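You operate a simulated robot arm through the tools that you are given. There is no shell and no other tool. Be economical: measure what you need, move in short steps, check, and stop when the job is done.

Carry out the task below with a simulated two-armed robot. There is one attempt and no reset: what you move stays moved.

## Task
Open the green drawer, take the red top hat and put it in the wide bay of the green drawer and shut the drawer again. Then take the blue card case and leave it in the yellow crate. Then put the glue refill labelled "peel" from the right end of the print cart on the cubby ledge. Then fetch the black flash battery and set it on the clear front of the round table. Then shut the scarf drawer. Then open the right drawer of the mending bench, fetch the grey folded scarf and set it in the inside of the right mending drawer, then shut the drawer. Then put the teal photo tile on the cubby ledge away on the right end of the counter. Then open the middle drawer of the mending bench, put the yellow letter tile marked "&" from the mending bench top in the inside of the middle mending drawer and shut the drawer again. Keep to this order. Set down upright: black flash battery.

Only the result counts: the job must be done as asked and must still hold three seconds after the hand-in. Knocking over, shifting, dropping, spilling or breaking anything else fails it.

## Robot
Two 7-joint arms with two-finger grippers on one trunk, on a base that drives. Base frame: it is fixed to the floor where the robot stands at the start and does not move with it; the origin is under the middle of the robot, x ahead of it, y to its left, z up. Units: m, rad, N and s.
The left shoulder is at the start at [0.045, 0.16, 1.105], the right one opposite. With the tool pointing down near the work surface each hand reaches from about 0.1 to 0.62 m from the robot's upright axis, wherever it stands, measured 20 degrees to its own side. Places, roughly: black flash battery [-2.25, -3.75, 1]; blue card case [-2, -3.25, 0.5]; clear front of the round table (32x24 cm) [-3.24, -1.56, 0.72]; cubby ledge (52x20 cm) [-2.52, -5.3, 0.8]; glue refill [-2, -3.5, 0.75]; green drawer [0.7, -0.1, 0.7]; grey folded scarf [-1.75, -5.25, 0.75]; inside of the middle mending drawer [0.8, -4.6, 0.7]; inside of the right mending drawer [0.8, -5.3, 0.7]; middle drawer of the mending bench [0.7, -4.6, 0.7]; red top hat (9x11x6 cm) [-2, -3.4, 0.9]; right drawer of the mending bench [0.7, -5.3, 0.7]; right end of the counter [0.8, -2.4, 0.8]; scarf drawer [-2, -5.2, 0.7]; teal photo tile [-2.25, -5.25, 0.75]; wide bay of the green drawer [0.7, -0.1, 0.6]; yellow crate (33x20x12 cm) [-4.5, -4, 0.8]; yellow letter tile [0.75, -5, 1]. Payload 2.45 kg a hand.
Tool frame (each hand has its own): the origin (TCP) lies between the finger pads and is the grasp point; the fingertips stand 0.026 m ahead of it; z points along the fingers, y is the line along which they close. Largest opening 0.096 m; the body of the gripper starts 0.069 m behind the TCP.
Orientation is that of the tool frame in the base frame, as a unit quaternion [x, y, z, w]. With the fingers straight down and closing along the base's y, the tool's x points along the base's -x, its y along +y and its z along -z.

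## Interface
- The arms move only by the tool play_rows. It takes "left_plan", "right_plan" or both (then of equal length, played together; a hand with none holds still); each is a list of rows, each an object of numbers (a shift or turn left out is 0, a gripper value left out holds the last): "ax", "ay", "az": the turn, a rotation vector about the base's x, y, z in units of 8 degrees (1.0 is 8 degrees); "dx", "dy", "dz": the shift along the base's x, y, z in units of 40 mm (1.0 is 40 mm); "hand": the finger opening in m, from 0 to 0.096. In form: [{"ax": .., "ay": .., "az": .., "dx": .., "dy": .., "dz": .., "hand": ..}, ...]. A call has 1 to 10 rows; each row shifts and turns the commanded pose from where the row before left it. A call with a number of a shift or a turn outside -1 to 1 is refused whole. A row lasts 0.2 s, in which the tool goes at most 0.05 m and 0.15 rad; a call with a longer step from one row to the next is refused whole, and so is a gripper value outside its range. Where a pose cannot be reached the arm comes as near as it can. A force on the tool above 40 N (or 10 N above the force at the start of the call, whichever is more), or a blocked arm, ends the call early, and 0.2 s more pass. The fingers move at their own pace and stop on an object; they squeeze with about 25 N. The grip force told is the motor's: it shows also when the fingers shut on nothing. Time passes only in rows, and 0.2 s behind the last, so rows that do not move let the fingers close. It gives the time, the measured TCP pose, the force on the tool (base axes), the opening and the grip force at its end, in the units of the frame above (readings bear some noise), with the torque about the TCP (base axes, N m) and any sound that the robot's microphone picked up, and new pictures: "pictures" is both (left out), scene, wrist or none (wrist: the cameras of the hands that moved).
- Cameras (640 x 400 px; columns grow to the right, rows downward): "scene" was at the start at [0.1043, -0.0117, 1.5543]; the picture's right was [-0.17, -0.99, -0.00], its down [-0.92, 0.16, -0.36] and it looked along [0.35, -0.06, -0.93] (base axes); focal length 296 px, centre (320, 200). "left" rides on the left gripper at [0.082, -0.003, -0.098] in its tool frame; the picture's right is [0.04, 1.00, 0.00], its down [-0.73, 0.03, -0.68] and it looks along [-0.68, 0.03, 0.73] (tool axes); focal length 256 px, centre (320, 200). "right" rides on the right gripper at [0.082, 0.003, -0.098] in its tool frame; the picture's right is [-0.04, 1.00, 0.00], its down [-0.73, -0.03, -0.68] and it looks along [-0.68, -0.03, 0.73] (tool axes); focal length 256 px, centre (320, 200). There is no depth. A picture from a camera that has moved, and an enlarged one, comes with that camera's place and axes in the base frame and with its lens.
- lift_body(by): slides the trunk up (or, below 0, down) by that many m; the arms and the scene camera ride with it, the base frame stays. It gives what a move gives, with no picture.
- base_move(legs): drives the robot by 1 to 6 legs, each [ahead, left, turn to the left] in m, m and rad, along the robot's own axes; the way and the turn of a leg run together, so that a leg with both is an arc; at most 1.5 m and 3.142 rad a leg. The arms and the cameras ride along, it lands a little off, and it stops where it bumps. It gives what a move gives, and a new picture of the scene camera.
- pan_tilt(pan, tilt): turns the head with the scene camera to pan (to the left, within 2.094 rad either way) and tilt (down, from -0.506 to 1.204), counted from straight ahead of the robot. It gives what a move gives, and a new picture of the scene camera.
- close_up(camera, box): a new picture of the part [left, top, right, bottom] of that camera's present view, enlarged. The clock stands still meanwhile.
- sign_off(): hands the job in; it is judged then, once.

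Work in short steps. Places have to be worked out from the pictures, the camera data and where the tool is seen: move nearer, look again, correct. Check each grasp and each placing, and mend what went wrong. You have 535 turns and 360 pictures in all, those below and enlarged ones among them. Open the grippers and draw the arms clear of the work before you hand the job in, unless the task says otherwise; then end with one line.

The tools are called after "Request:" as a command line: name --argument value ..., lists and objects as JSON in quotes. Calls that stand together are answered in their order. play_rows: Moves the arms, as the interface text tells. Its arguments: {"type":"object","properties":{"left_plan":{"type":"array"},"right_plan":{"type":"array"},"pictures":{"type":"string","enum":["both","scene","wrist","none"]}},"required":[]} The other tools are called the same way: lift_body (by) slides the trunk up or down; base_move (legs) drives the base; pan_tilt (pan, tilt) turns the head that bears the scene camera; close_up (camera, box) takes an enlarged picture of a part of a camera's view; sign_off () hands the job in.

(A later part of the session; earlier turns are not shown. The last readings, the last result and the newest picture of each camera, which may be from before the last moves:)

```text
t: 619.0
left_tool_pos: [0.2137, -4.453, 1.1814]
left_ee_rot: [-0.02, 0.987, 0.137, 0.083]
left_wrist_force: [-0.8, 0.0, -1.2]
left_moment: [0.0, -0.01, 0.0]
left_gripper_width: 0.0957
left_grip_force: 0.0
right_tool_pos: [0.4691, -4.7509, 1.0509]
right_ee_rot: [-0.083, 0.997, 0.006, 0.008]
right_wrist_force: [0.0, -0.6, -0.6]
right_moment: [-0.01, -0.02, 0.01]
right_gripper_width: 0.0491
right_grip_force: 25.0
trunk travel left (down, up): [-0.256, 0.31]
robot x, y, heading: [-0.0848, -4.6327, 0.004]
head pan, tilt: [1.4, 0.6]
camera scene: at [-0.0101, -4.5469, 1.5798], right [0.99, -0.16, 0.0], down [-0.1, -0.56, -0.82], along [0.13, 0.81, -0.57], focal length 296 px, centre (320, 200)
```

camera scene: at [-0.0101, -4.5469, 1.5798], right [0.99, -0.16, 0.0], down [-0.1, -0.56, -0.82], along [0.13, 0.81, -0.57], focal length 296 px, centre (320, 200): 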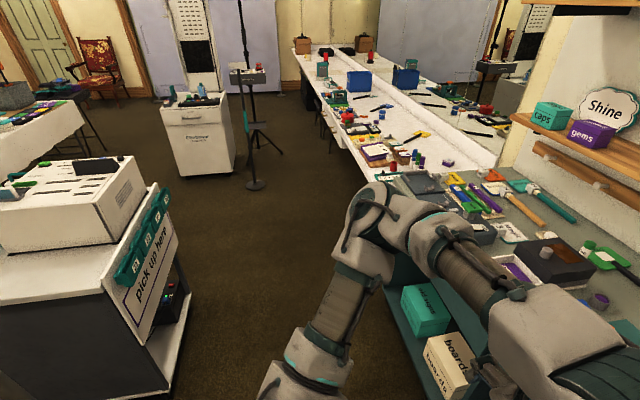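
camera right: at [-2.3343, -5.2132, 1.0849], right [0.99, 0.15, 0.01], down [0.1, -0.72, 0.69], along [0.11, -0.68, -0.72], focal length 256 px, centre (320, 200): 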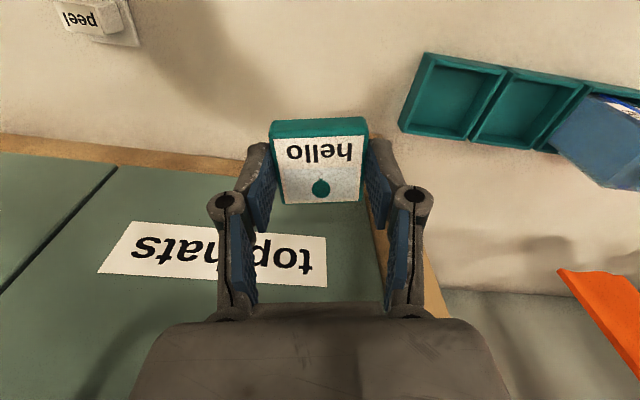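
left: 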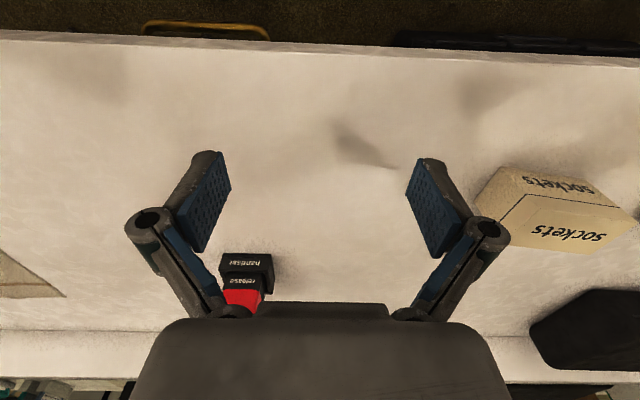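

Aisle to the counter is open. Shift to x≈0, turn to +y, and drive up to y≈-2.9.

Request:
base_move --legs '[[0.06, 0, 0], [0, 0, 1.565], [1.3, 0, 0]]'

Request:
pan_tilt --pan -0.7 --tilt 0.65

```text
t: 629.9
left_tool_pos: [-0.126, -3.0192, 1.1814]
left_ee_rot: [-0.69, 0.705, 0.158, -0.033]
left_wrist_force: [0.5, -0.2, -0.4]
left_moment: [-0.03, -0.01, -0.01]
left_gripper_width: 0.0958
left_grip_force: 0.0
right_tool_pos: [0.1837, -2.7842, 1.0494]
right_ee_rot: [0.744, -0.668, -0.011, -0.003]
right_wrist_force: [-0.2, 0.1, 0.0]
right_moment: [-0.03, -0.01, -0.01]
right_gripper_width: 0.049
right_grip_force: 24.8
trunk travel left (down, up): [-0.256, 0.31]
robot x, y, heading: [0.0333, -3.332, 1.516]
head pan, tilt: [1.4, 0.6]
camera scene: at [-0.0476, -3.2484, 1.5798], right [0.22, 0.97, 0.0], down [0.55, -0.13, -0.82], along [-0.8, 0.18, -0.57], focal length 296 px, centre (320, 200)
```

scene: 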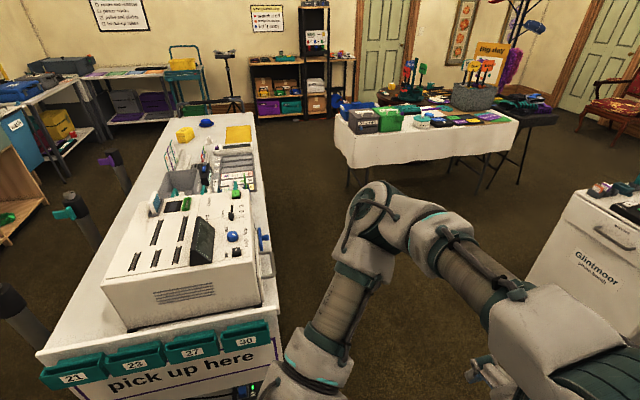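

```text
t: 631.9
left_tool_pos: [-0.1272, -3.0241, 1.1824]
left_ee_rot: [-0.692, 0.704, 0.158, -0.032]
left_wrist_force: [0.4, -0.1, -0.2]
left_moment: [0.03, 0.03, 0.0]
left_gripper_width: 0.0958
left_grip_force: 0.1
right_tool_pos: [0.1844, -2.7876, 1.0514]
right_ee_rot: [0.744, -0.669, -0.011, -0.003]
right_wrist_force: [-0.3, 0.7, -0.7]
right_moment: [0.05, -0.01, -0.01]
right_gripper_width: 0.0492
right_grip_force: 24.5
trunk travel left (down, up): [-0.256, 0.31]
robot x, y, heading: [0.0334, -3.3327, 1.518]
head pan, tilt: [-0.7, 0.649]
camera scene: at [0.0984, -3.2048, 1.5754], right [0.73, -0.68, 0.0], down [-0.41, -0.44, -0.79], along [0.55, 0.58, -0.61], focal length 296 px, centre (320, 200)
```

scene: 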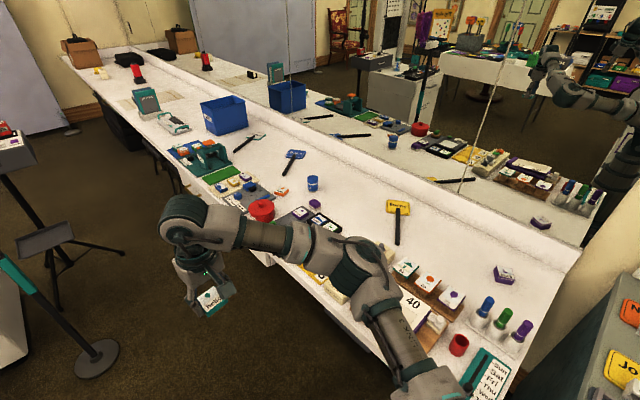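

The area near (0.8,-2.4) is around the blue cup. Drive 0.75 m further and turn to face the counter.

Request:
base_move --legs '[[0.75, 0, 0], [0, 0, -1.52]]'

Request:
pan_tilt --pan 0 --tilt 0.8

```text
t: 639.6
left_tool_pos: [0.3674, -2.3928, 1.1824]
left_ee_rot: [-0.026, 0.987, 0.137, 0.084]
left_wrist_force: [0.7, 0.7, -0.2]
left_moment: [-0.01, 0.0, -0.01]
left_gripper_width: 0.0958
left_grip_force: 0.0
right_tool_pos: [0.626, -2.6853, 1.0507]
right_ee_rot: [-0.089, 0.996, 0.006, 0.01]
right_wrist_force: [0.2, -0.7, -0.9]
right_moment: [-0.02, -0.02, 0.04]
right_gripper_width: 0.049
right_grip_force: 25.0
trunk travel left (down, up): [-0.256, 0.31]
robot x, y, heading: [0.0691, -2.576, 0.017]
head pan, tilt: [-0.7, 0.649]
camera scene: at [0.2022, -2.6293, 1.5754], right [-0.63, -0.78, 0.0], down [-0.47, 0.38, -0.79], along [0.62, -0.5, -0.61], focal length 296 px, centre (320, 200)
```

scene: 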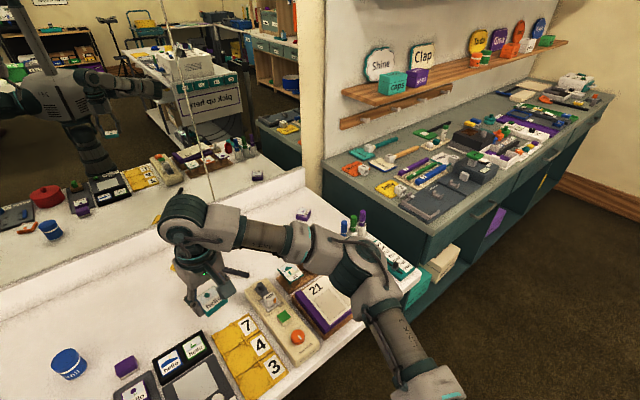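

```text
t: 640.7
left_tool_pos: [0.363, -2.3923, 1.1838]
left_ee_rot: [-0.026, 0.986, 0.138, 0.086]
left_wrist_force: [1.1, 0.4, 0.5]
left_moment: [-0.02, -0.01, 0.0]
left_gripper_width: 0.096
left_grip_force: 0.1
right_tool_pos: [0.6234, -2.6856, 1.0532]
right_ee_rot: [-0.089, 0.996, 0.006, 0.012]
right_wrist_force: [-0.7, -0.1, 0.5]
right_moment: [-0.03, -0.01, -0.01]
right_gripper_width: 0.0491
right_grip_force: 24.9
trunk travel left (down, up): [-0.256, 0.31]
robot x, y, heading: [0.0762, -2.5775, 0.022]
head pan, tilt: [0.0, 0.799]
camera scene: at [0.2157, -2.5739, 1.5627], right [0.02, -1.0, 0.0], down [-0.72, -0.01, -0.69], along [0.69, 0.01, -0.72], focal length 296 px, centre (320, 200)
```

scene: 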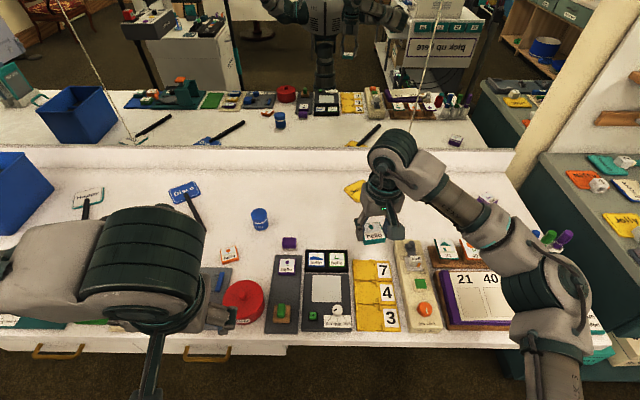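

Request:
close_up --camera "scene" --box '[170, 170, 410, 320]'

```text
2.67 times, centred on (290, 245) of scene
camera zoom: at [0.2157, -2.5739, 1.5627], right [0.02, -1.0, 0.0], down [-0.72, -0.01, -0.69], along [0.69, 0.01, -0.72], focal length 790 px, centre (400, 80)
```

zoom: 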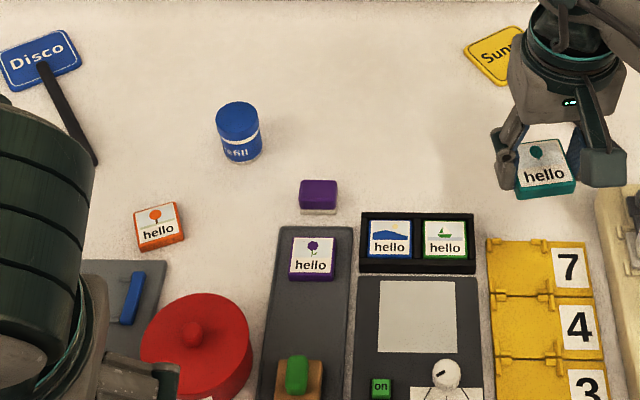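

Clear spot at ≈(0.745,-2.362), in front of the blue cup. Go forward 0.08 m, turn left 0.25 rad, and bring the hand there.

Request:
base_move --legs '[[0.08, 0, 0], [0, 0, 0.25]]'

Request:
play_rows --right_plan '[{"dy": 0.8}, {"dy": 0.8}, {"dy": 0.8}, {"dy": 0.8}, {"dx": 0.3, "dy": 0.8}, {}]' --pictures "both"

```text
t: 642.6
left_tool_pos: [0.3917, -2.3304, 1.1839]
left_ee_rot: [-0.149, 0.975, 0.15, 0.068]
left_wrist_force: [-0.6, 0.6, 0.7]
left_moment: [0.01, -0.01, 0.0]
left_gripper_width: 0.0958
left_grip_force: 0.1
right_tool_pos: [0.7165, -2.5489, 1.0532]
right_ee_rot: [-0.214, 0.977, 0.009, 0.01]
right_wrist_force: [-0.2, -0.3, -1.0]
right_moment: [0.04, -0.02, 0.01]
right_gripper_width: 0.0491
right_grip_force: 25.1
trunk travel left (down, up): [-0.256, 0.31]
robot x, y, heading: [0.1541, -2.5755, 0.27]
head pan, tilt: [0.0, 0.799]
camera scene: at [0.294, -2.5441, 1.5626], right [0.27, -0.96, 0.0], down [-0.69, -0.19, -0.69], along [0.67, 0.19, -0.72], focal length 296 px, centre (320, 200)
```

scene: 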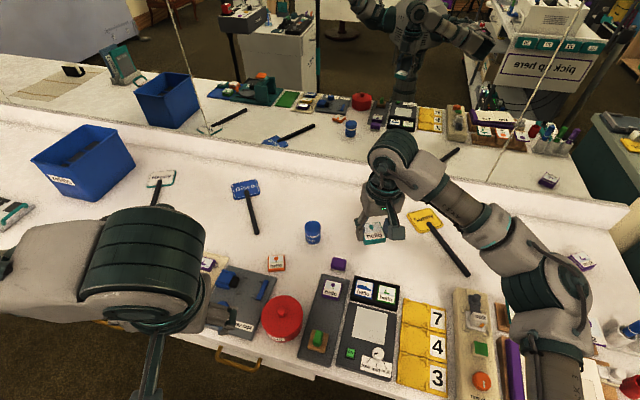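

```text
t: 644.0
left_tool_pos: [0.3847, -2.3244, 1.1849]
left_ee_rot: [-0.151, 0.975, 0.147, 0.07]
left_wrist_force: [0.5, 0.2, 0.2]
left_moment: [0.03, 0.0, -0.05]
left_gripper_width: 0.0962
left_grip_force: 0.1
right_tool_pos: [0.7217, -2.3828, 1.0567]
right_ee_rot: [-0.214, 0.977, 0.007, 0.013]
right_wrist_force: [0.6, -0.2, -0.7]
right_moment: [0.0, 0.01, 0.02]
right_gripper_width: 0.0493
right_grip_force: 24.5
trunk travel left (down, up): [-0.256, 0.31]
robot x, y, heading: [0.1501, -2.578, 0.269]
head pan, tilt: [0.0, 0.799]
camera scene: at [0.2904, -2.5319, 1.5627], right [0.27, -0.96, 0.0], down [-0.69, -0.19, -0.69], along [0.67, 0.18, -0.72], focal length 296 px, centre (320, 200)
camera right: at [0.6437, -2.417, 1.1525], right [-0.38, 0.92, 0.01], down [0.66, 0.27, 0.7], along [0.64, 0.27, -0.72], focal length 256 px, centre (320, 200)
```

scene: 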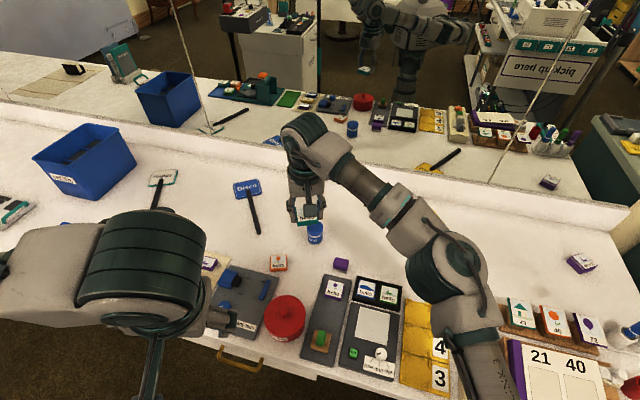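
right: 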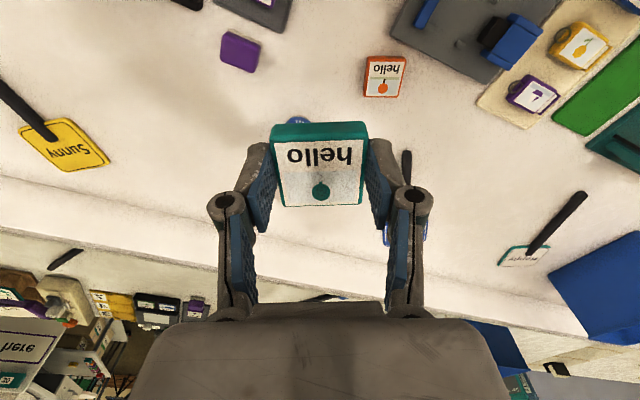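

Neighbours: orange tile (0.717,-2.297), eraser (0.759,-2.47), cup (0.825,-2.37). Target (0.74,-2.385) with fingers closing along y; rotate the hand -22° and lower partway.

Request:
play_rows --right_plan '[{"az": -0.95, "dx": 0.45}, {"az": -0.95}, {"az": -0.95}, {"dz": -0.8}, {"dz": -0.8}, {"dz": -0.8}, {"dz": -0.6}]' --pictures "wrist"

```text
t: 645.6
left_tool_pos: [0.386, -2.3252, 1.1845]
left_ee_rot: [-0.151, 0.975, 0.147, 0.069]
left_wrist_force: [0.1, 0.0, -0.1]
left_moment: [0.0, 0.02, -0.01]
left_gripper_width: 0.0959
left_grip_force: 0.0
right_tool_pos: [0.7427, -2.3832, 0.934]
right_ee_rot: [-0.017, 1.0, 0.005, 0.014]
right_wrist_force: [-0.3, -0.5, -1.0]
right_moment: [-0.01, -0.02, 0.0]
right_gripper_width: 0.049
right_grip_force: 24.5
trunk travel left (down, up): [-0.256, 0.31]
robot x, y, heading: [0.1552, -2.5766, 0.269]
head pan, tilt: [0.0, 0.799]
camera right: at [0.6593, -2.3849, 1.0294], right [0.01, 1.0, 0.01], down [0.72, -0.01, 0.7], along [0.7, 0.0, -0.72], focal length 256 px, centre (320, 200)
```

right: 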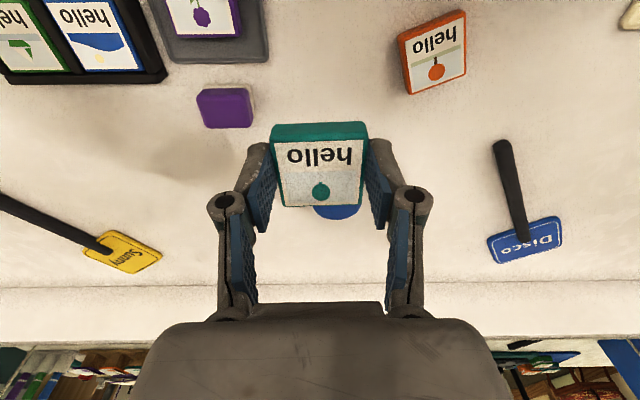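

Clear all around. Descend to the surface.

Request:
play_rows --right_plan '[{"dz": -0.8}, {"dz": -0.8}, {"dz": -0.5}, {"dz": -0.25}, {"dz": -0.2}, {"dz": -0.2}, {"dz": -0.2}]' --pictures "wrist"

```text
t: 647.2
left_tool_pos: [0.3865, -2.3255, 1.1849]
left_ee_rot: [-0.151, 0.975, 0.147, 0.069]
left_wrist_force: [0.0, -0.2, 0.6]
left_moment: [-0.02, -0.04, -0.01]
left_gripper_width: 0.0959
left_grip_force: 0.0
right_tool_pos: [0.7426, -2.3845, 0.8173]
right_ee_rot: [-0.016, 1.0, 0.004, 0.013]
right_wrist_force: [-0.2, -0.3, -0.6]
right_moment: [0.01, 0.01, 0.04]
right_gripper_width: 0.0495
right_grip_force: 25.2
trunk travel left (down, up): [-0.256, 0.31]
robot x, y, heading: [0.1527, -2.5777, 0.261]
head pan, tilt: [0.0, 0.799]
camera right: at [0.6572, -2.3865, 0.913], right [0.01, 1.0, 0.01], down [0.72, -0.01, 0.7], along [0.7, 0.0, -0.72], focal length 256 px, centre (320, 200)
```

right: 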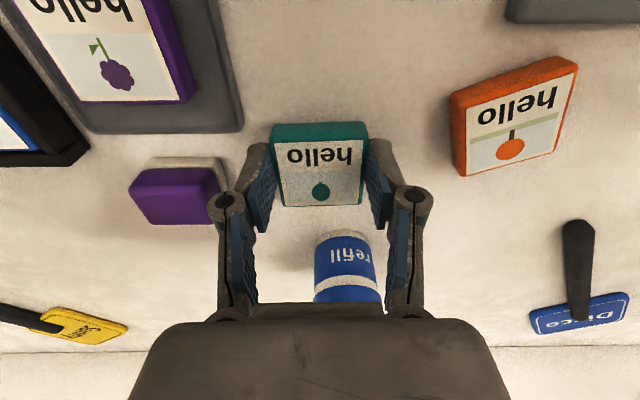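

Request:
play_rows --right_plan '[{"dz": -0.25}, {"dz": -0.2}, {"dz": -0.2}, {"dz": -0.2}, {"dz": -0.2}, {"dz": -0.2}]' --pictures "wrist"

```text
t: 648.0
left_tool_pos: [0.383, -2.3275, 1.1848]
left_ee_rot: [-0.151, 0.975, 0.148, 0.072]
left_wrist_force: [-0.1, 0.4, -0.1]
left_moment: [0.01, 0.01, 0.03]
left_gripper_width: 0.096
left_grip_force: 0.0
right_tool_pos: [0.7401, -2.3846, 0.8053]
right_ee_rot: [-0.017, 1.0, 0.008, 0.018]
right_wrist_force: [-7.9, -4.3, 16.1]
right_moment: [-0.59, 0.34, -0.24]
right_gripper_width: 0.0489
right_grip_force: 24.8
trunk travel left (down, up): [-0.256, 0.31]
robot x, y, heading: [0.1532, -2.5768, 0.27]
head pan, tilt: [0.0, 0.799]
stopped in row 3 (right hand): the force on the tool passed its limit at 46 N (the readings are from after the stop); the commanded pose is now the measured one
camera right: at [0.6554, -2.3867, 0.8998], right [0.01, 1.0, 0.02], down [0.71, -0.02, 0.7], along [0.7, 0.01, -0.71], focal length 256 px, centre (320, 200)
```

right: 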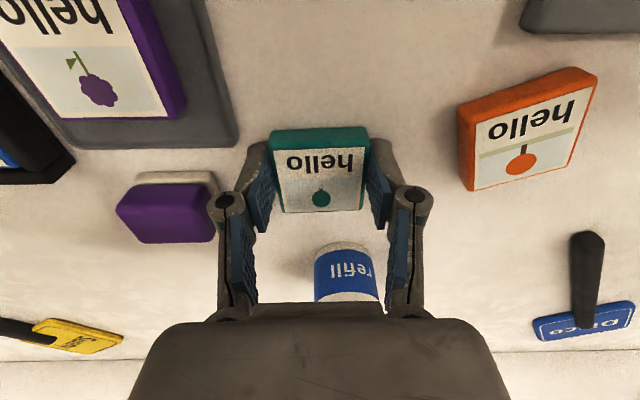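

Contact with the counter. Release and lift.

Request:
play_rows --right_plan '[{"dz": 0.03, "hand": 0.062}, {}, {"dz": 0.4}, {"dz": 0.8}, {"dz": 0.9}, {"dz": 0.9}, {"dz": 0.9}, {"dz": 0.9}, {"dz": 0.9}]' --pictures "wrist"

```text
t: 650.0
left_tool_pos: [0.3832, -2.3269, 1.1841]
left_ee_rot: [-0.151, 0.975, 0.147, 0.072]
left_wrist_force: [0.1, 0.3, 0.0]
left_moment: [-0.01, -0.02, 0.0]
left_gripper_width: 0.0961
left_grip_force: 0.0
right_tool_pos: [0.7404, -2.3855, 1.0353]
right_ee_rot: [-0.017, 1.0, 0.006, 0.018]
right_wrist_force: [0.9, -1.1, 0.8]
right_moment: [0.07, 0.01, -0.02]
right_gripper_width: 0.0624
right_grip_force: 0.1
trunk travel left (down, up): [-0.256, 0.31]
robot x, y, heading: [0.1556, -2.5757, 0.27]
head pan, tilt: [0.0, 0.799]
camera right: at [0.6564, -2.3876, 1.13], right [0.01, 1.0, 0.01], down [0.71, -0.01, 0.7], along [0.7, 0.0, -0.71], focal length 256 px, centre (320, 200)
```

right: 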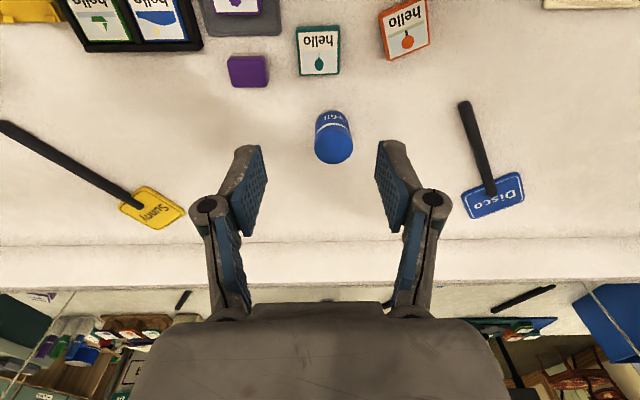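

Tile placed. Now return to the mending bench: straighten, back off, turn to -y, drive down the aisle.

Request:
base_move --legs '[[0, 0, -0.27], [-0.14, 0, 0], [0, 0, -1.571], [1.0, 0, 0], [0.95, 0, 0]]'

```text
t: 665.3
left_tool_pos: [0.1622, -4.8007, 1.1849]
left_ee_rot: [0.69, 0.705, 0.031, 0.16]
left_wrist_force: [0.4, -0.2, 0.1]
left_moment: [0.02, -0.01, 0.04]
left_gripper_width: 0.0959
left_grip_force: 0.0
right_tool_pos: [0.0045, -5.1278, 1.0332]
right_ee_rot: [0.79, 0.613, -0.011, 0.015]
right_wrist_force: [-1.1, 0.2, -0.2]
right_moment: [0.0, 0.04, -0.01]
right_gripper_width: 0.0619
right_grip_force: 0.0
trunk travel left (down, up): [-0.256, 0.31]
robot x, y, heading: [-0.0146, -4.5096, -1.588]
head pan, tilt: [0.0, 0.799]
camera scene: at [-0.0111, -4.6527, 1.5627], right [-1.0, 0.02, 0.0], down [0.01, 0.72, -0.69], along [-0.01, -0.69, -0.72], focal length 296 px, centre (320, 200)
```

scene: 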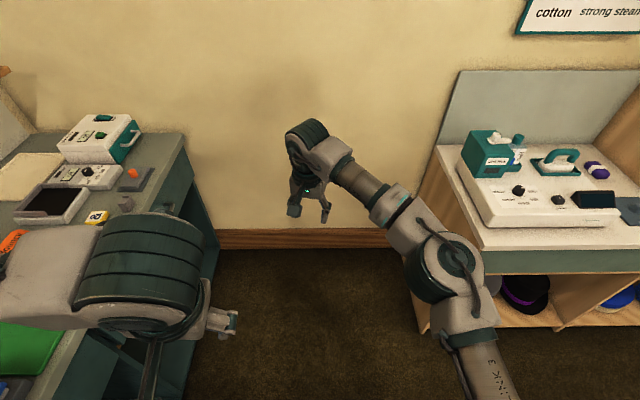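

Turn left to face the bench and back off 0.2 m.

Request:
base_move --legs '[[0, 0, 1.588], [-0.22, 0, 0]]'

Request:
pan_tilt --pan -0.15 --tilt 0.75

```text
t: 670.8
left_tool_pos: [0.0518, -4.3373, 1.1881]
left_ee_rot: [-0.002, 0.986, 0.137, 0.095]
left_wrist_force: [-0.4, 0.5, 0.0]
left_moment: [-0.04, -0.03, 0.01]
left_gripper_width: 0.0961
left_grip_force: 0.0
right_tool_pos: [0.3778, -4.5003, 1.0366]
right_ee_rot: [0.134, 0.991, 0.006, 0.019]
right_wrist_force: [-0.4, -0.5, 0.3]
right_moment: [0.04, 0.0, -0.01]
right_gripper_width: 0.0621
right_grip_force: 0.0
trunk travel left (down, up): [-0.256, 0.31]
robot x, y, heading: [-0.2357, -4.5046, -0.033]
head pan, tilt: [0.0, 0.799]
camera scene: at [-0.0929, -4.5077, 1.5625], right [-0.03, -1.0, 0.0], down [-0.72, 0.02, -0.69], along [0.69, -0.02, -0.72], focal length 296 px, centre (320, 200)
```

scene: 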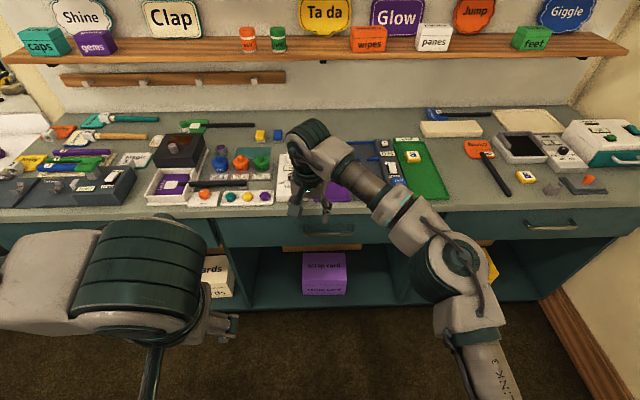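

```text
t: 671.5
left_tool_pos: [0.0463, -4.3361, 1.1876]
left_ee_rot: [-0.002, 0.986, 0.137, 0.098]
left_wrist_force: [0.2, -0.2, 0.1]
left_moment: [0.0, -0.04, -0.01]
left_gripper_width: 0.0963
left_grip_force: 0.0
right_tool_pos: [0.3744, -4.4987, 1.0409]
right_ee_rot: [0.135, 0.991, 0.005, 0.022]
right_wrist_force: [0.3, -0.5, 0.3]
right_moment: [-0.03, -0.03, -0.02]
right_gripper_width: 0.0618
right_grip_force: 0.0
trunk travel left (down, up): [-0.256, 0.31]
robot x, y, heading: [-0.2331, -4.5023, -0.037]
head pan, tilt: [-0.15, 0.75]
camera scene: at [-0.0936, -4.5165, 1.5668], right [-0.18, -0.98, 0.0], down [-0.67, 0.12, -0.73], along [0.72, -0.14, -0.68], focal length 296 px, centre (320, 200)
```

scene: 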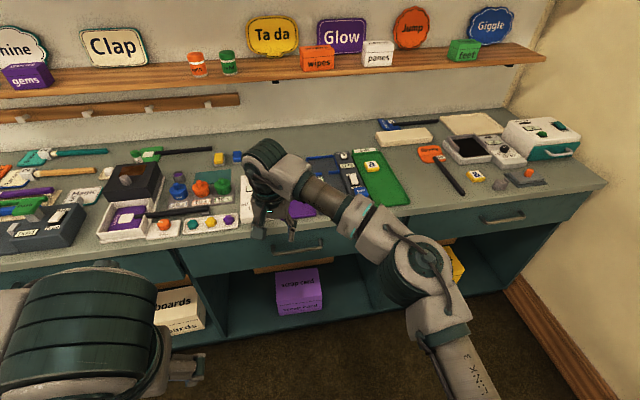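

Middle handle at ≈(0.515,-4.56,0.78). Repeat the configuration that worked: lower trunk, pitch forward, roll 90°.

Request:
base_move --legs '[[0, 0, 0.037]]'

Request:
play_rows --right_plan '[{"az": 1, "dx": -0.7, "dy": -0.7}, {"az": 0.95, "dx": -0.7, "dy": -0.7}, {"ay": -1, "dx": -0.7, "dy": -0.7}, {"ay": -1, "dx": -0.5, "dy": -0.5, "hand": 0.05}, {"ay": -1}, {"ay": -1}, {"ay": -1}, {"ay": -1}, {"ay": -1}, {"ay": -1}]' --pictures "none"

Request:
lift_body --by -0.09

Request:
play_rows --right_plan '[{"ay": -1, "dz": -0.4}, {"ay": -1, "dz": -0.4}, {"ax": 1, "dz": -0.4}, {"ax": 1, "dz": -0.4}, {"ax": 1}, {"ax": 1}, {"ax": 1}, {"ax": 1}, {"ax": 1}, {"ax": 1}]' --pictures "none"

Request:
play_rows --right_plan '[{"ax": 1}, {"ax": 1}, {"ax": 1}, {"ax": 0.8}]' --pictures "wrist"

```text
t: 672.3
left_tool_pos: [0.0412, -4.3265, 1.1887]
left_ee_rot: [-0.02, 0.986, 0.138, 0.094]
left_wrist_force: [0.5, 0.8, -0.2]
left_moment: [0.01, -0.01, 0.0]
left_gripper_width: 0.096
left_grip_force: 0.0
right_tool_pos: [0.3742, -4.4753, 1.0399]
right_ee_rot: [0.116, 0.993, 0.005, 0.022]
right_wrist_force: [0.4, -0.2, 0.1]
right_moment: [-0.01, -0.01, -0.01]
right_gripper_width: 0.062
right_grip_force: 0.0
trunk travel left (down, up): [-0.256, 0.31]
robot x, y, heading: [-0.2388, -4.5032, 0.003]
head pan, tilt: [-0.15, 0.75]
camera scene: at [-0.0922, -4.5104, 1.5666], right [-0.15, -0.99, 0.0], down [-0.68, 0.1, -0.73], along [0.72, -0.11, -0.69], focal length 296 px, centre (320, 200)
```

scene: 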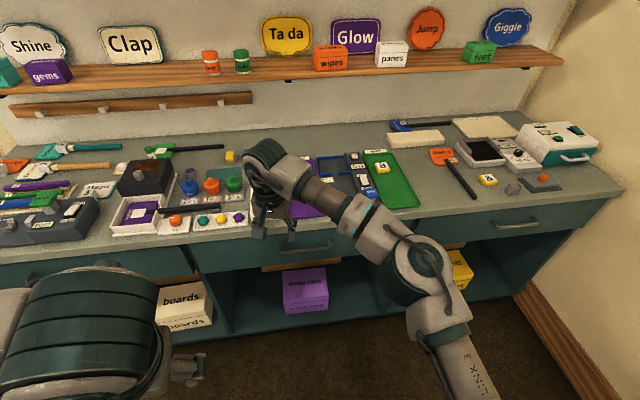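

```text
t: 674.5
left_tool_pos: [0.0375, -4.3287, 1.1888]
left_ee_rot: [-0.02, 0.985, 0.14, 0.096]
left_wrist_force: [0.0, 1.0, 0.5]
left_moment: [-0.01, -0.01, 0.03]
left_gripper_width: 0.0962
left_grip_force: 0.1
right_tool_pos: [0.2673, -4.5827, 1.0422]
right_ee_rot: [-0.022, 0.836, -0.001, 0.549]
right_wrist_force: [0.7, -0.3, -0.3]
right_moment: [-0.02, -0.01, 0.02]
right_gripper_width: 0.05
right_grip_force: 0.1
trunk travel left (down, up): [-0.256, 0.31]
robot x, y, heading: [-0.2375, -4.5061, 0.004]
head pan, tilt: [-0.15, 0.75]
```

```text
t: 675.7
left_tool_pos: [0.0348, -4.3278, 1.1007]
left_ee_rot: [-0.02, 0.985, 0.14, 0.097]
left_wrist_force: [-0.3, -0.6, 0.2]
left_moment: [-0.01, 0.03, -0.04]
left_gripper_width: 0.0958
left_grip_force: 0.0
right_tool_pos: [0.2656, -4.5826, 0.9539]
right_ee_rot: [-0.023, 0.835, -0.001, 0.55]
right_wrist_force: [-0.1, 0.8, -0.3]
right_moment: [-0.02, 0.01, -0.01]
right_gripper_width: 0.05
right_grip_force: 0.0
trunk travel left (down, up): [-0.166, 0.4]
robot x, y, heading: [-0.2358, -4.5039, 0.001]
head pan, tilt: [-0.15, 0.75]
```

```text
t: 677.9
left_tool_pos: [0.0381, -4.3279, 1.099]
left_ee_rot: [-0.02, 0.985, 0.14, 0.095]
left_wrist_force: [0.5, 0.6, -0.3]
left_moment: [-0.01, 0.0, 0.0]
left_gripper_width: 0.096
left_grip_force: 0.0
right_tool_pos: [0.2609, -4.5678, 0.8936]
right_ee_rot: [0.334, 0.639, 0.392, 0.571]
right_wrist_force: [0.1, 0.2, -0.2]
right_moment: [0.02, -0.03, 0.0]
right_gripper_width: 0.05
right_grip_force: 0.1
right hand out of reach, approached as far as the arm can: row 8, 9, 10
trunk travel left (down, up): [-0.166, 0.4]
robot x, y, heading: [-0.232, -4.5042, 0.001]
head pan, tilt: [-0.15, 0.75]
```

```text
t: 678.9
left_tool_pos: [0.0381, -4.329, 1.0992]
left_ee_rot: [-0.02, 0.985, 0.14, 0.095]
left_wrist_force: [0.0, 0.6, -0.3]
left_moment: [-0.02, 0.02, -0.01]
left_gripper_width: 0.0958
left_grip_force: 0.0
right_tool_pos: [0.258, -4.5609, 0.8995]
right_ee_rot: [0.471, 0.513, 0.547, 0.464]
right_wrist_force: [-1.1, -0.1, -0.4]
right_moment: [0.01, 0.01, -0.01]
right_gripper_width: 0.0498
right_grip_force: 0.1
right hand out of reach, approached as far as the arm can: row 1, 2, 4
trunk travel left (down, up): [-0.166, 0.4]
robot x, y, heading: [-0.2353, -4.503, 0.004]
head pan, tilt: [-0.15, 0.75]
camera right: at [0.15, -4.4928, 0.9019], right [-0.02, -0.08, 1.0], down [-0.58, -0.81, -0.08], along [0.81, -0.58, -0.03], focal length 256 px, centre (320, 200)
```

right: 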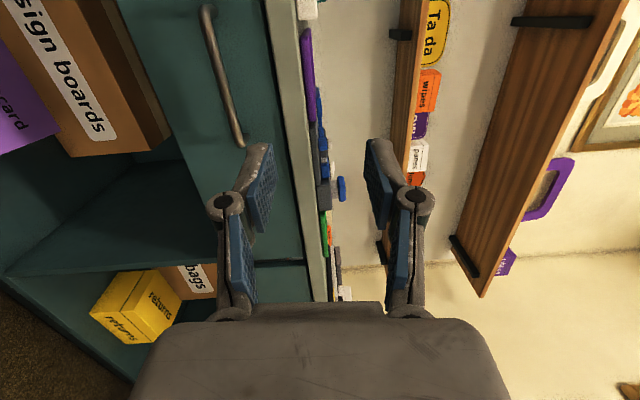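

Handle visible. Lower trunk to the working height, add slight down-pitch, fix yaw, and bring z to ~0.78.

Request:
lift_body --by -0.08

Request:
play_rows --right_plan '[{"ay": 0.8, "az": -0.45}, {"ay": 0.8, "az": -0.45}, {"dx": 0.5}, {"dx": 0.5}]' --pictures "none"

```text
t: 680.1
left_tool_pos: [0.0359, -4.3288, 1.0197]
left_ee_rot: [-0.021, 0.985, 0.139, 0.098]
left_wrist_force: [-0.7, 0.2, 0.0]
left_moment: [-0.03, 0.0, -0.03]
left_gripper_width: 0.0962
left_grip_force: 0.1
right_tool_pos: [0.2597, -4.5604, 0.8059]
right_ee_rot: [0.478, 0.522, 0.54, 0.456]
right_wrist_force: [-0.5, -0.1, 0.0]
right_moment: [0.0, 0.02, 0.0]
right_gripper_width: 0.0502
right_grip_force: 0.1
trunk travel left (down, up): [-0.086, 0.48]
robot x, y, heading: [-0.236, -4.5074, 0.001]
head pan, tilt: [-0.15, 0.75]
```

```text
t: 681.1
left_tool_pos: [0.0387, -4.3274, 1.0187]
left_ee_rot: [-0.021, 0.985, 0.139, 0.096]
left_wrist_force: [-0.2, 0.3, 0.2]
left_moment: [0.01, -0.01, -0.02]
left_gripper_width: 0.0962
left_grip_force: 0.0
right_tool_pos: [0.3008, -4.5601, 0.8042]
right_ee_rot: [0.567, 0.538, 0.453, 0.428]
right_wrist_force: [0.2, 0.4, -0.4]
right_moment: [-0.01, -0.02, -0.02]
right_gripper_width: 0.0499
right_grip_force: 0.1
trunk travel left (down, up): [-0.086, 0.48]
robot x, y, heading: [-0.2341, -4.5047, 0.003]
head pan, tilt: [-0.15, 0.75]
```

Right at handle centre. Lower 2.5 cm, advance 15 cm, look.

Request:
play_rows --right_plan '[{"dz": -0.6}, {"dx": 0.8}, {"dx": 0.8}, {"dx": 0.8}, {"dx": 0.8}]' --pictures "wrist"

```text
t: 682.3
left_tool_pos: [0.0379, -4.3281, 1.0187]
left_ee_rot: [-0.02, 0.985, 0.139, 0.096]
left_wrist_force: [0.2, 0.4, 0.2]
left_moment: [-0.02, 0.02, 0.04]
left_gripper_width: 0.096
left_grip_force: 0.1
right_tool_pos: [0.4295, -4.5614, 0.7784]
right_ee_rot: [0.567, 0.539, 0.454, 0.427]
right_wrist_force: [1.0, -0.3, -0.4]
right_moment: [0.04, 0.01, -0.03]
right_gripper_width: 0.0499
right_grip_force: 0.1
trunk travel left (down, up): [-0.086, 0.48]
robot x, y, heading: [-0.2391, -4.5019, 0.005]
head pan, tilt: [-0.15, 0.75]
camera right: at [0.3359, -4.4801, 0.808], right [0.22, -0.09, 0.97], down [-0.68, -0.73, 0.08], along [0.7, -0.67, -0.23], focal length 256 px, centre (320, 200)
```

right: 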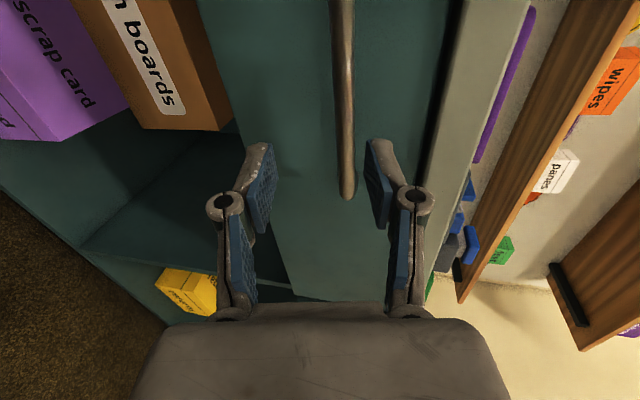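

Bar at z≈0.776 spans past my hand. Advance 8.5 cm and close.

Request:
play_rows --right_plan '[{"dx": 0.8, "dz": -0.05}, {"dx": 0.8}, {"dx": 0.45}]' --pictures "wrist"

```text
t: 683.1
left_tool_pos: [0.0363, -4.3292, 1.0203]
left_ee_rot: [-0.022, 0.985, 0.14, 0.098]
left_wrist_force: [0.0, 0.9, 0.3]
left_moment: [-0.01, 0.0, 0.0]
left_gripper_width: 0.0959
left_grip_force: 0.1
right_tool_pos: [0.509, -4.5614, 0.7812]
right_ee_rot: [0.566, 0.538, 0.454, 0.428]
right_wrist_force: [-8.6, -1.0, 3.2]
right_moment: [0.08, -0.29, 0.07]
right_gripper_width: 0.053
right_grip_force: 1.1
trunk travel left (down, up): [-0.086, 0.48]
robot x, y, heading: [-0.2372, -4.5041, -0.001]
head pan, tilt: [-0.15, 0.75]
camera right: at [0.4151, -4.481, 0.8094], right [0.22, -0.1, 0.97], down [-0.68, -0.73, 0.08], along [0.7, -0.67, -0.23], focal length 256 px, centre (320, 200)
```

right: 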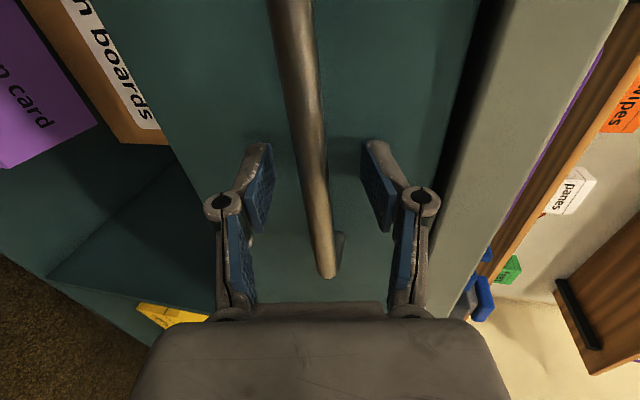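

Request:
play_rows --right_plan '[{"hand": 0.0}, {}, {}]' --pictures "none"

Request:
base_move --legs '[[-0.25, 0, 0]]'

```text
t: 683.9
left_tool_pos: [0.0365, -4.3286, 1.0192]
left_ee_rot: [-0.02, 0.985, 0.14, 0.097]
left_wrist_force: [-0.1, -0.6, -0.5]
left_moment: [-0.02, 0.01, -0.01]
left_gripper_width: 0.0961
left_grip_force: 0.1
right_tool_pos: [0.5099, -4.5607, 0.778]
right_ee_rot: [0.567, 0.538, 0.453, 0.428]
right_wrist_force: [-7.2, -4.2, 3.3]
right_moment: [-1.09, -0.07, 0.41]
right_gripper_width: 0.0132
right_grip_force: 39.6
trunk travel left (down, up): [-0.086, 0.48]
robot x, y, heading: [-0.2386, -4.5048, 0.005]
head pan, tilt: [-0.15, 0.75]
```

```text
t: 685.7
left_tool_pos: [-0.2126, -4.3276, 1.0185]
left_ee_rot: [-0.02, 0.985, 0.139, 0.096]
left_wrist_force: [-1.3, -0.3, 0.5]
left_moment: [-0.03, -0.01, 0.02]
left_gripper_width: 0.0963
left_grip_force: 0.0
right_tool_pos: [0.2599, -4.56, 0.7797]
right_ee_rot: [0.567, 0.538, 0.453, 0.428]
right_wrist_force: [1.0, 8.4, 1.7]
right_moment: [-0.86, -0.07, 0.65]
right_gripper_width: 0.0133
right_grip_force: 40.0
trunk travel left (down, up): [-0.086, 0.48]
robot x, y, heading: [-0.4903, -4.5039, -0.0]
head pan, tilt: [-0.15, 0.75]
camera scene: at [-0.1725, -4.5115, 1.3715], right [-0.15, -0.99, 0.0], down [-0.68, 0.1, -0.73], along [0.72, -0.11, -0.69], focal length 296 px, centre (320, 200)
```

scene: 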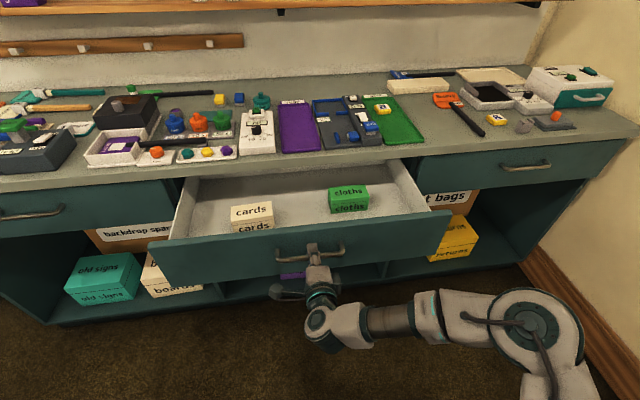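

Drawer open 25 cm. Release and withdraw.

Request:
play_rows --right_plan '[{"hand": 0.05}, {}, {"dx": -0.5}, {"dx": -0.5}, {"dx": -0.5}]' --pictures "none"

Request:
base_move --legs '[[-0.2, 0, 0]]'

Request:
close_up --camera "scene" --box '[120, 100, 520, 350]'

```text
t: 686.9
left_tool_pos: [-0.2164, -4.331, 1.0214]
left_ee_rot: [-0.02, 0.985, 0.14, 0.098]
left_wrist_force: [0.0, -0.2, 0.1]
left_moment: [0.03, 0.02, -0.01]
left_gripper_width: 0.0958
left_grip_force: 0.0
right_tool_pos: [0.1959, -4.5626, 0.7824]
right_ee_rot: [0.568, 0.537, 0.455, 0.428]
right_wrist_force: [-0.4, 0.2, 0.5]
right_moment: [0.01, 0.04, 0.01]
right_gripper_width: 0.0496
right_grip_force: 0.1
trunk travel left (down, up): [-0.086, 0.48]
robot x, y, heading: [-0.4871, -4.5048, -0.002]
head pan, tilt: [-0.15, 0.75]
```

```text
t: 688.5
left_tool_pos: [-0.4187, -4.3297, 1.0213]
left_ee_rot: [-0.022, 0.985, 0.14, 0.097]
left_wrist_force: [-0.1, -0.1, 0.0]
left_moment: [0.02, -0.05, 0.03]
left_gripper_width: 0.0962
left_grip_force: 0.1
right_tool_pos: [-0.0034, -4.5584, 0.7809]
right_ee_rot: [0.565, 0.538, 0.457, 0.428]
right_wrist_force: [-0.4, -0.8, -0.9]
right_moment: [0.0, -0.01, -0.03]
right_gripper_width: 0.0501
right_grip_force: 0.0
trunk travel left (down, up): [-0.086, 0.48]
robot x, y, heading: [-0.6883, -4.5042, 0.007]
head pan, tilt: [-0.15, 0.75]
camera scene: at [-0.3734, -4.5134, 1.3715], right [-0.14, -0.99, 0.0], down [-0.68, 0.1, -0.73], along [0.72, -0.1, -0.69], focal length 296 px, centre (320, 200)
```

scene: 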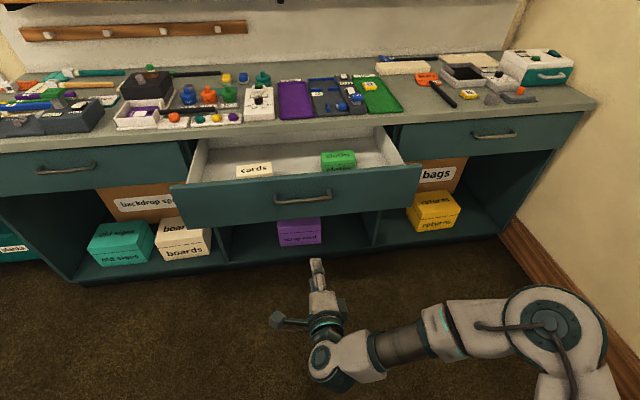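

```text
1.60 times, centred on (320, 225) of scene
camera zoom: at [-0.3734, -4.5134, 1.3715], right [-0.14, -0.99, 0.0], down [-0.68, 0.1, -0.73], along [0.72, -0.1, -0.69], focal length 474 px, centre (320, 160)
```

zoom: 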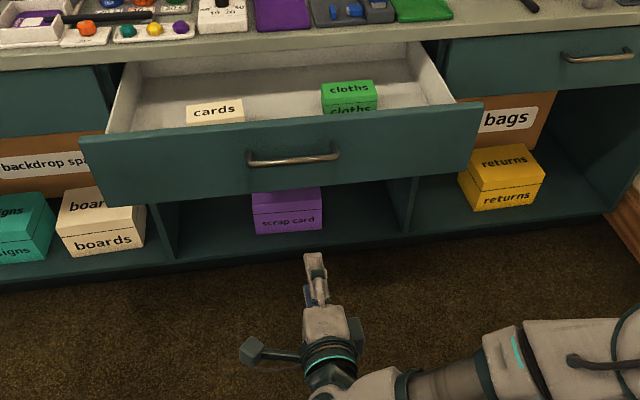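

Middle drawer open (boxes "cards" and "cloths" inside). Restore the right hand, then go for the "&" tile at ≈(0.648,-5.245).

Request:
lift_body --by 0.2

Request:
play_rows --right_plan '[{"ax": -1, "dz": 0.2}, {"ax": -1, "dz": 0.2}, {"ax": -1}, {"ax": -1}, {"ax": -1}, {"ax": -1}, {"ax": -1}, {"ax": -1}, {"ax": -1}, {"ax": -1}]' --pictures "none"

Request:
play_rows --right_plan '[{"ax": -0.8, "ay": 0.5}, {"ay": 1}, {"ay": 1}, {"ay": 1}, {"ay": 1}, {"ay": 1}, {"ay": 1}, {"ay": 1}]' --pictures "none"

```text
t: 690.7
left_tool_pos: [-0.4238, -4.3299, 1.2219]
left_ee_rot: [-0.024, 0.985, 0.14, 0.1]
left_wrist_force: [0.3, -0.3, 0.5]
left_moment: [-0.02, 0.03, 0.03]
left_gripper_width: 0.0959
left_grip_force: 0.1
right_tool_pos: [-0.0074, -4.5588, 0.9826]
right_ee_rot: [0.564, 0.538, 0.458, 0.427]
right_wrist_force: [0.4, -0.1, -0.4]
right_moment: [-0.01, -0.01, -0.01]
right_gripper_width: 0.0499
right_grip_force: 0.1
trunk travel left (down, up): [-0.286, 0.28]
robot x, y, heading: [-0.6881, -4.5069, 0.012]
head pan, tilt: [-0.15, 0.75]
```

```text
t: 692.9
left_tool_pos: [-0.4242, -4.3283, 1.223]
left_ee_rot: [-0.024, 0.985, 0.14, 0.101]
left_wrist_force: [-0.3, 0.0, -0.3]
left_moment: [0.0, -0.04, 0.0]
left_gripper_width: 0.0959
left_grip_force: 0.1
right_tool_pos: [-0.0073, -4.5592, 1.0013]
right_ee_rot: [0.155, 0.707, 0.004, 0.69]
right_wrist_force: [0.1, 0.1, 0.7]
right_moment: [0.01, 0.01, 0.0]
right_gripper_width: 0.05
right_grip_force: 0.0
trunk travel left (down, up): [-0.286, 0.28]
robot x, y, heading: [-0.6879, -4.5085, 0.007]
head pan, tilt: [-0.15, 0.75]
```

```text
t: 694.7
left_tool_pos: [-0.4224, -4.3274, 1.2227]
left_ee_rot: [-0.023, 0.985, 0.14, 0.099]
left_wrist_force: [1.1, 0.2, 0.3]
left_moment: [0.01, 0.01, -0.01]
left_gripper_width: 0.0958
left_grip_force: 0.1
right_tool_pos: [-0.0062, -4.5576, 1.0015]
right_ee_rot: [0.085, 0.96, -0.091, 0.249]
right_wrist_force: [0.0, 0.2, 0.1]
right_moment: [-0.01, -0.03, 0.01]
right_gripper_width: 0.0499
right_grip_force: 0.1
trunk travel left (down, up): [-0.286, 0.28]
robot x, y, heading: [-0.6871, -4.5058, 0.01]
head pan, tilt: [-0.15, 0.75]
```

Request:
play_rows --right_plan '[{"ax": 0.27, "ay": 0.73, "az": 0.25, "dz": 0.4}, {"ax": 0.27, "ay": 0.73, "az": 0.25, "dz": 0.4}, {"ax": 0.27, "ay": 0.73, "az": 0.25, "dz": 0.4}, {"ax": 0.27, "ay": 0.73, "az": 0.25, "dx": -0.7}, {"ax": 0.27, "ay": 0.73, "az": 0.25, "dx": -0.7}, {"dx": -0.7}]' --pictures "none"

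Request:
base_move --legs '[[0, 0, -0.8], [0.84, 0, 0], [0, 0, 0.79]]'

Request:
pan_tilt --pan -0.2 --tilt 0.8

```text
t: 696.1
left_tool_pos: [-0.4244, -4.3309, 1.2237]
left_ee_rot: [-0.023, 0.985, 0.14, 0.1]
left_wrist_force: [0.3, 0.0, 0.8]
left_moment: [-0.01, 0.01, 0.01]
left_gripper_width: 0.0963
left_grip_force: 0.1
right_tool_pos: [-0.0918, -4.5605, 1.0506]
right_ee_rot: [0.0, 1.0, 0.002, 0.0]
right_wrist_force: [-0.1, 0.4, -0.1]
right_moment: [0.01, -0.03, 0.01]
right_gripper_width: 0.0502
right_grip_force: 0.1
trunk travel left (down, up): [-0.286, 0.28]
robot x, y, heading: [-0.6877, -4.5075, 0.009]
head pan, tilt: [-0.15, 0.75]
```

```text
t: 704.7
left_tool_pos: [0.1689, -4.9295, 1.2219]
left_ee_rot: [-0.02, 0.985, 0.14, 0.101]
left_wrist_force: [-0.2, 0.1, 0.1]
left_moment: [0.03, 0.01, 0.0]
left_gripper_width: 0.096
left_grip_force: 0.0
right_tool_pos: [0.501, -5.1606, 1.0494]
right_ee_rot: [0.005, 1.0, 0.002, 0.0]
right_wrist_force: [-0.3, 0.1, 0.3]
right_moment: [0.01, -0.03, 0.0]
right_gripper_width: 0.0501
right_grip_force: 0.1
trunk travel left (down, up): [-0.286, 0.28]
robot x, y, heading: [-0.0932, -5.1047, -0.003]
head pan, tilt: [-0.15, 0.75]
camera scene: at [0.0283, -5.1138, 1.5975], right [-0.15, -0.99, 0.0], down [-0.68, 0.1, -0.73], along [0.72, -0.11, -0.69], focal length 296 px, centre (320, 200)
```

scene: 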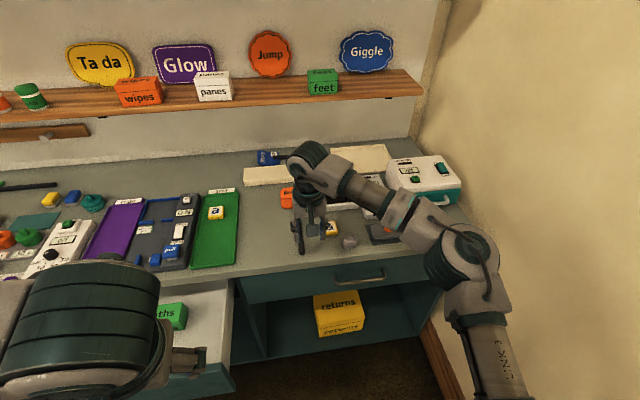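

```text
t: 705.4
left_tool_pos: [0.1653, -4.928, 1.2244]
left_ee_rot: [-0.02, 0.985, 0.14, 0.101]
left_wrist_force: [-0.4, 0.5, -0.4]
left_moment: [0.0, 0.0, -0.02]
left_gripper_width: 0.0959
left_grip_force: 0.1
right_tool_pos: [0.4981, -5.16, 1.0511]
right_ee_rot: [0.004, 1.0, 0.003, 0.001]
right_wrist_force: [0.2, -0.4, 0.1]
right_moment: [0.04, 0.03, 0.02]
right_gripper_width: 0.0499
right_grip_force: 0.0
trunk travel left (down, up): [-0.286, 0.28]
robot x, y, heading: [-0.0989, -5.1022, 0.003]
head pan, tilt: [-0.201, 0.799]
camera scene: at [0.0255, -5.1166, 1.5935], right [-0.2, -0.98, 0.0], down [-0.71, 0.14, -0.69], along [0.68, -0.14, -0.72], focal length 296 px, centre (320, 200)
```

scene: 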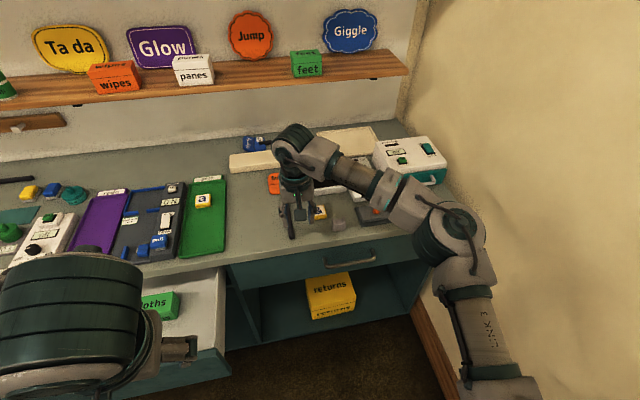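

Tile confirmed at (0.648,-5.24). Drive 0.15 m forward, lower the trunk a bit and hover.

Request:
base_move --legs '[[0.15, 0, 0]]'

Request:
play_rows --right_plan '[{"dy": -0.8, "hand": 0.07}, {"dy": -0.8}, {"dy": -0.4}, {}]' --pictures "wrist"

```text
t: 706.7
left_tool_pos: [0.3152, -4.9287, 1.2236]
left_ee_rot: [-0.02, 0.985, 0.141, 0.103]
left_wrist_force: [-0.2, 0.6, -0.3]
left_moment: [-0.03, 0.02, 0.01]
left_gripper_width: 0.0961
left_grip_force: 0.2
right_tool_pos: [0.6477, -5.1603, 1.0523]
right_ee_rot: [0.005, 1.0, 0.003, 0.001]
right_wrist_force: [1.0, 1.2, -0.3]
right_moment: [0.01, -0.02, -0.03]
right_gripper_width: 0.05
right_grip_force: 0.0
trunk travel left (down, up): [-0.286, 0.28]
robot x, y, heading: [0.0524, -5.1037, -0.003]
head pan, tilt: [-0.201, 0.799]
camera scene: at [0.1745, -5.1169, 1.5938], right [-0.2, -0.98, 0.0], down [-0.7, 0.14, -0.7], along [0.68, -0.14, -0.72], focal length 296 px, centre (320, 200)
```

scene: 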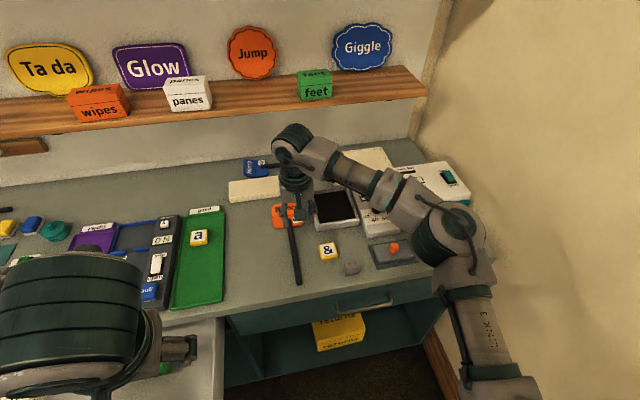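

```text
t: 707.7
left_tool_pos: [0.3135, -4.9292, 1.2254]
left_ee_rot: [-0.021, 0.984, 0.14, 0.105]
left_wrist_force: [0.2, -0.4, 0.1]
left_moment: [-0.04, -0.02, 0.05]
left_gripper_width: 0.0961
left_grip_force: 0.0
right_tool_pos: [0.6461, -5.2399, 1.0529]
right_ee_rot: [0.004, 1.0, 0.003, 0.002]
right_wrist_force: [-0.9, 0.6, -0.3]
right_moment: [0.01, 0.0, 0.01]
right_gripper_width: 0.07
right_grip_force: 0.1
trunk travel left (down, up): [-0.286, 0.28]
robot x, y, heading: [0.0536, -5.1006, -0.0]
head pan, tilt: [-0.201, 0.799]
camera right: at [0.5646, -5.2372, 1.1496], right [0.05, 1.0, 0.01], down [0.73, -0.04, 0.68], along [0.68, -0.03, -0.73], focal length 256 px, centre (320, 200)
```

right: 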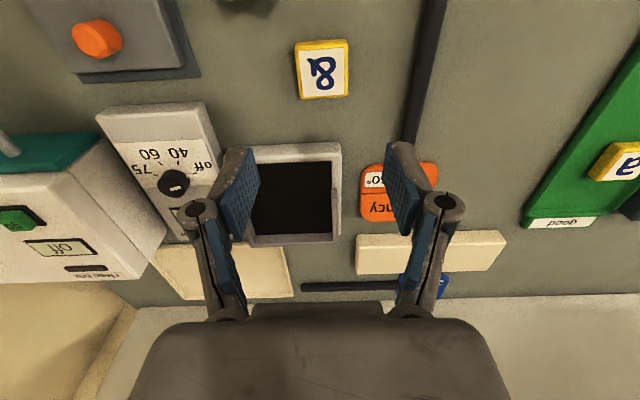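

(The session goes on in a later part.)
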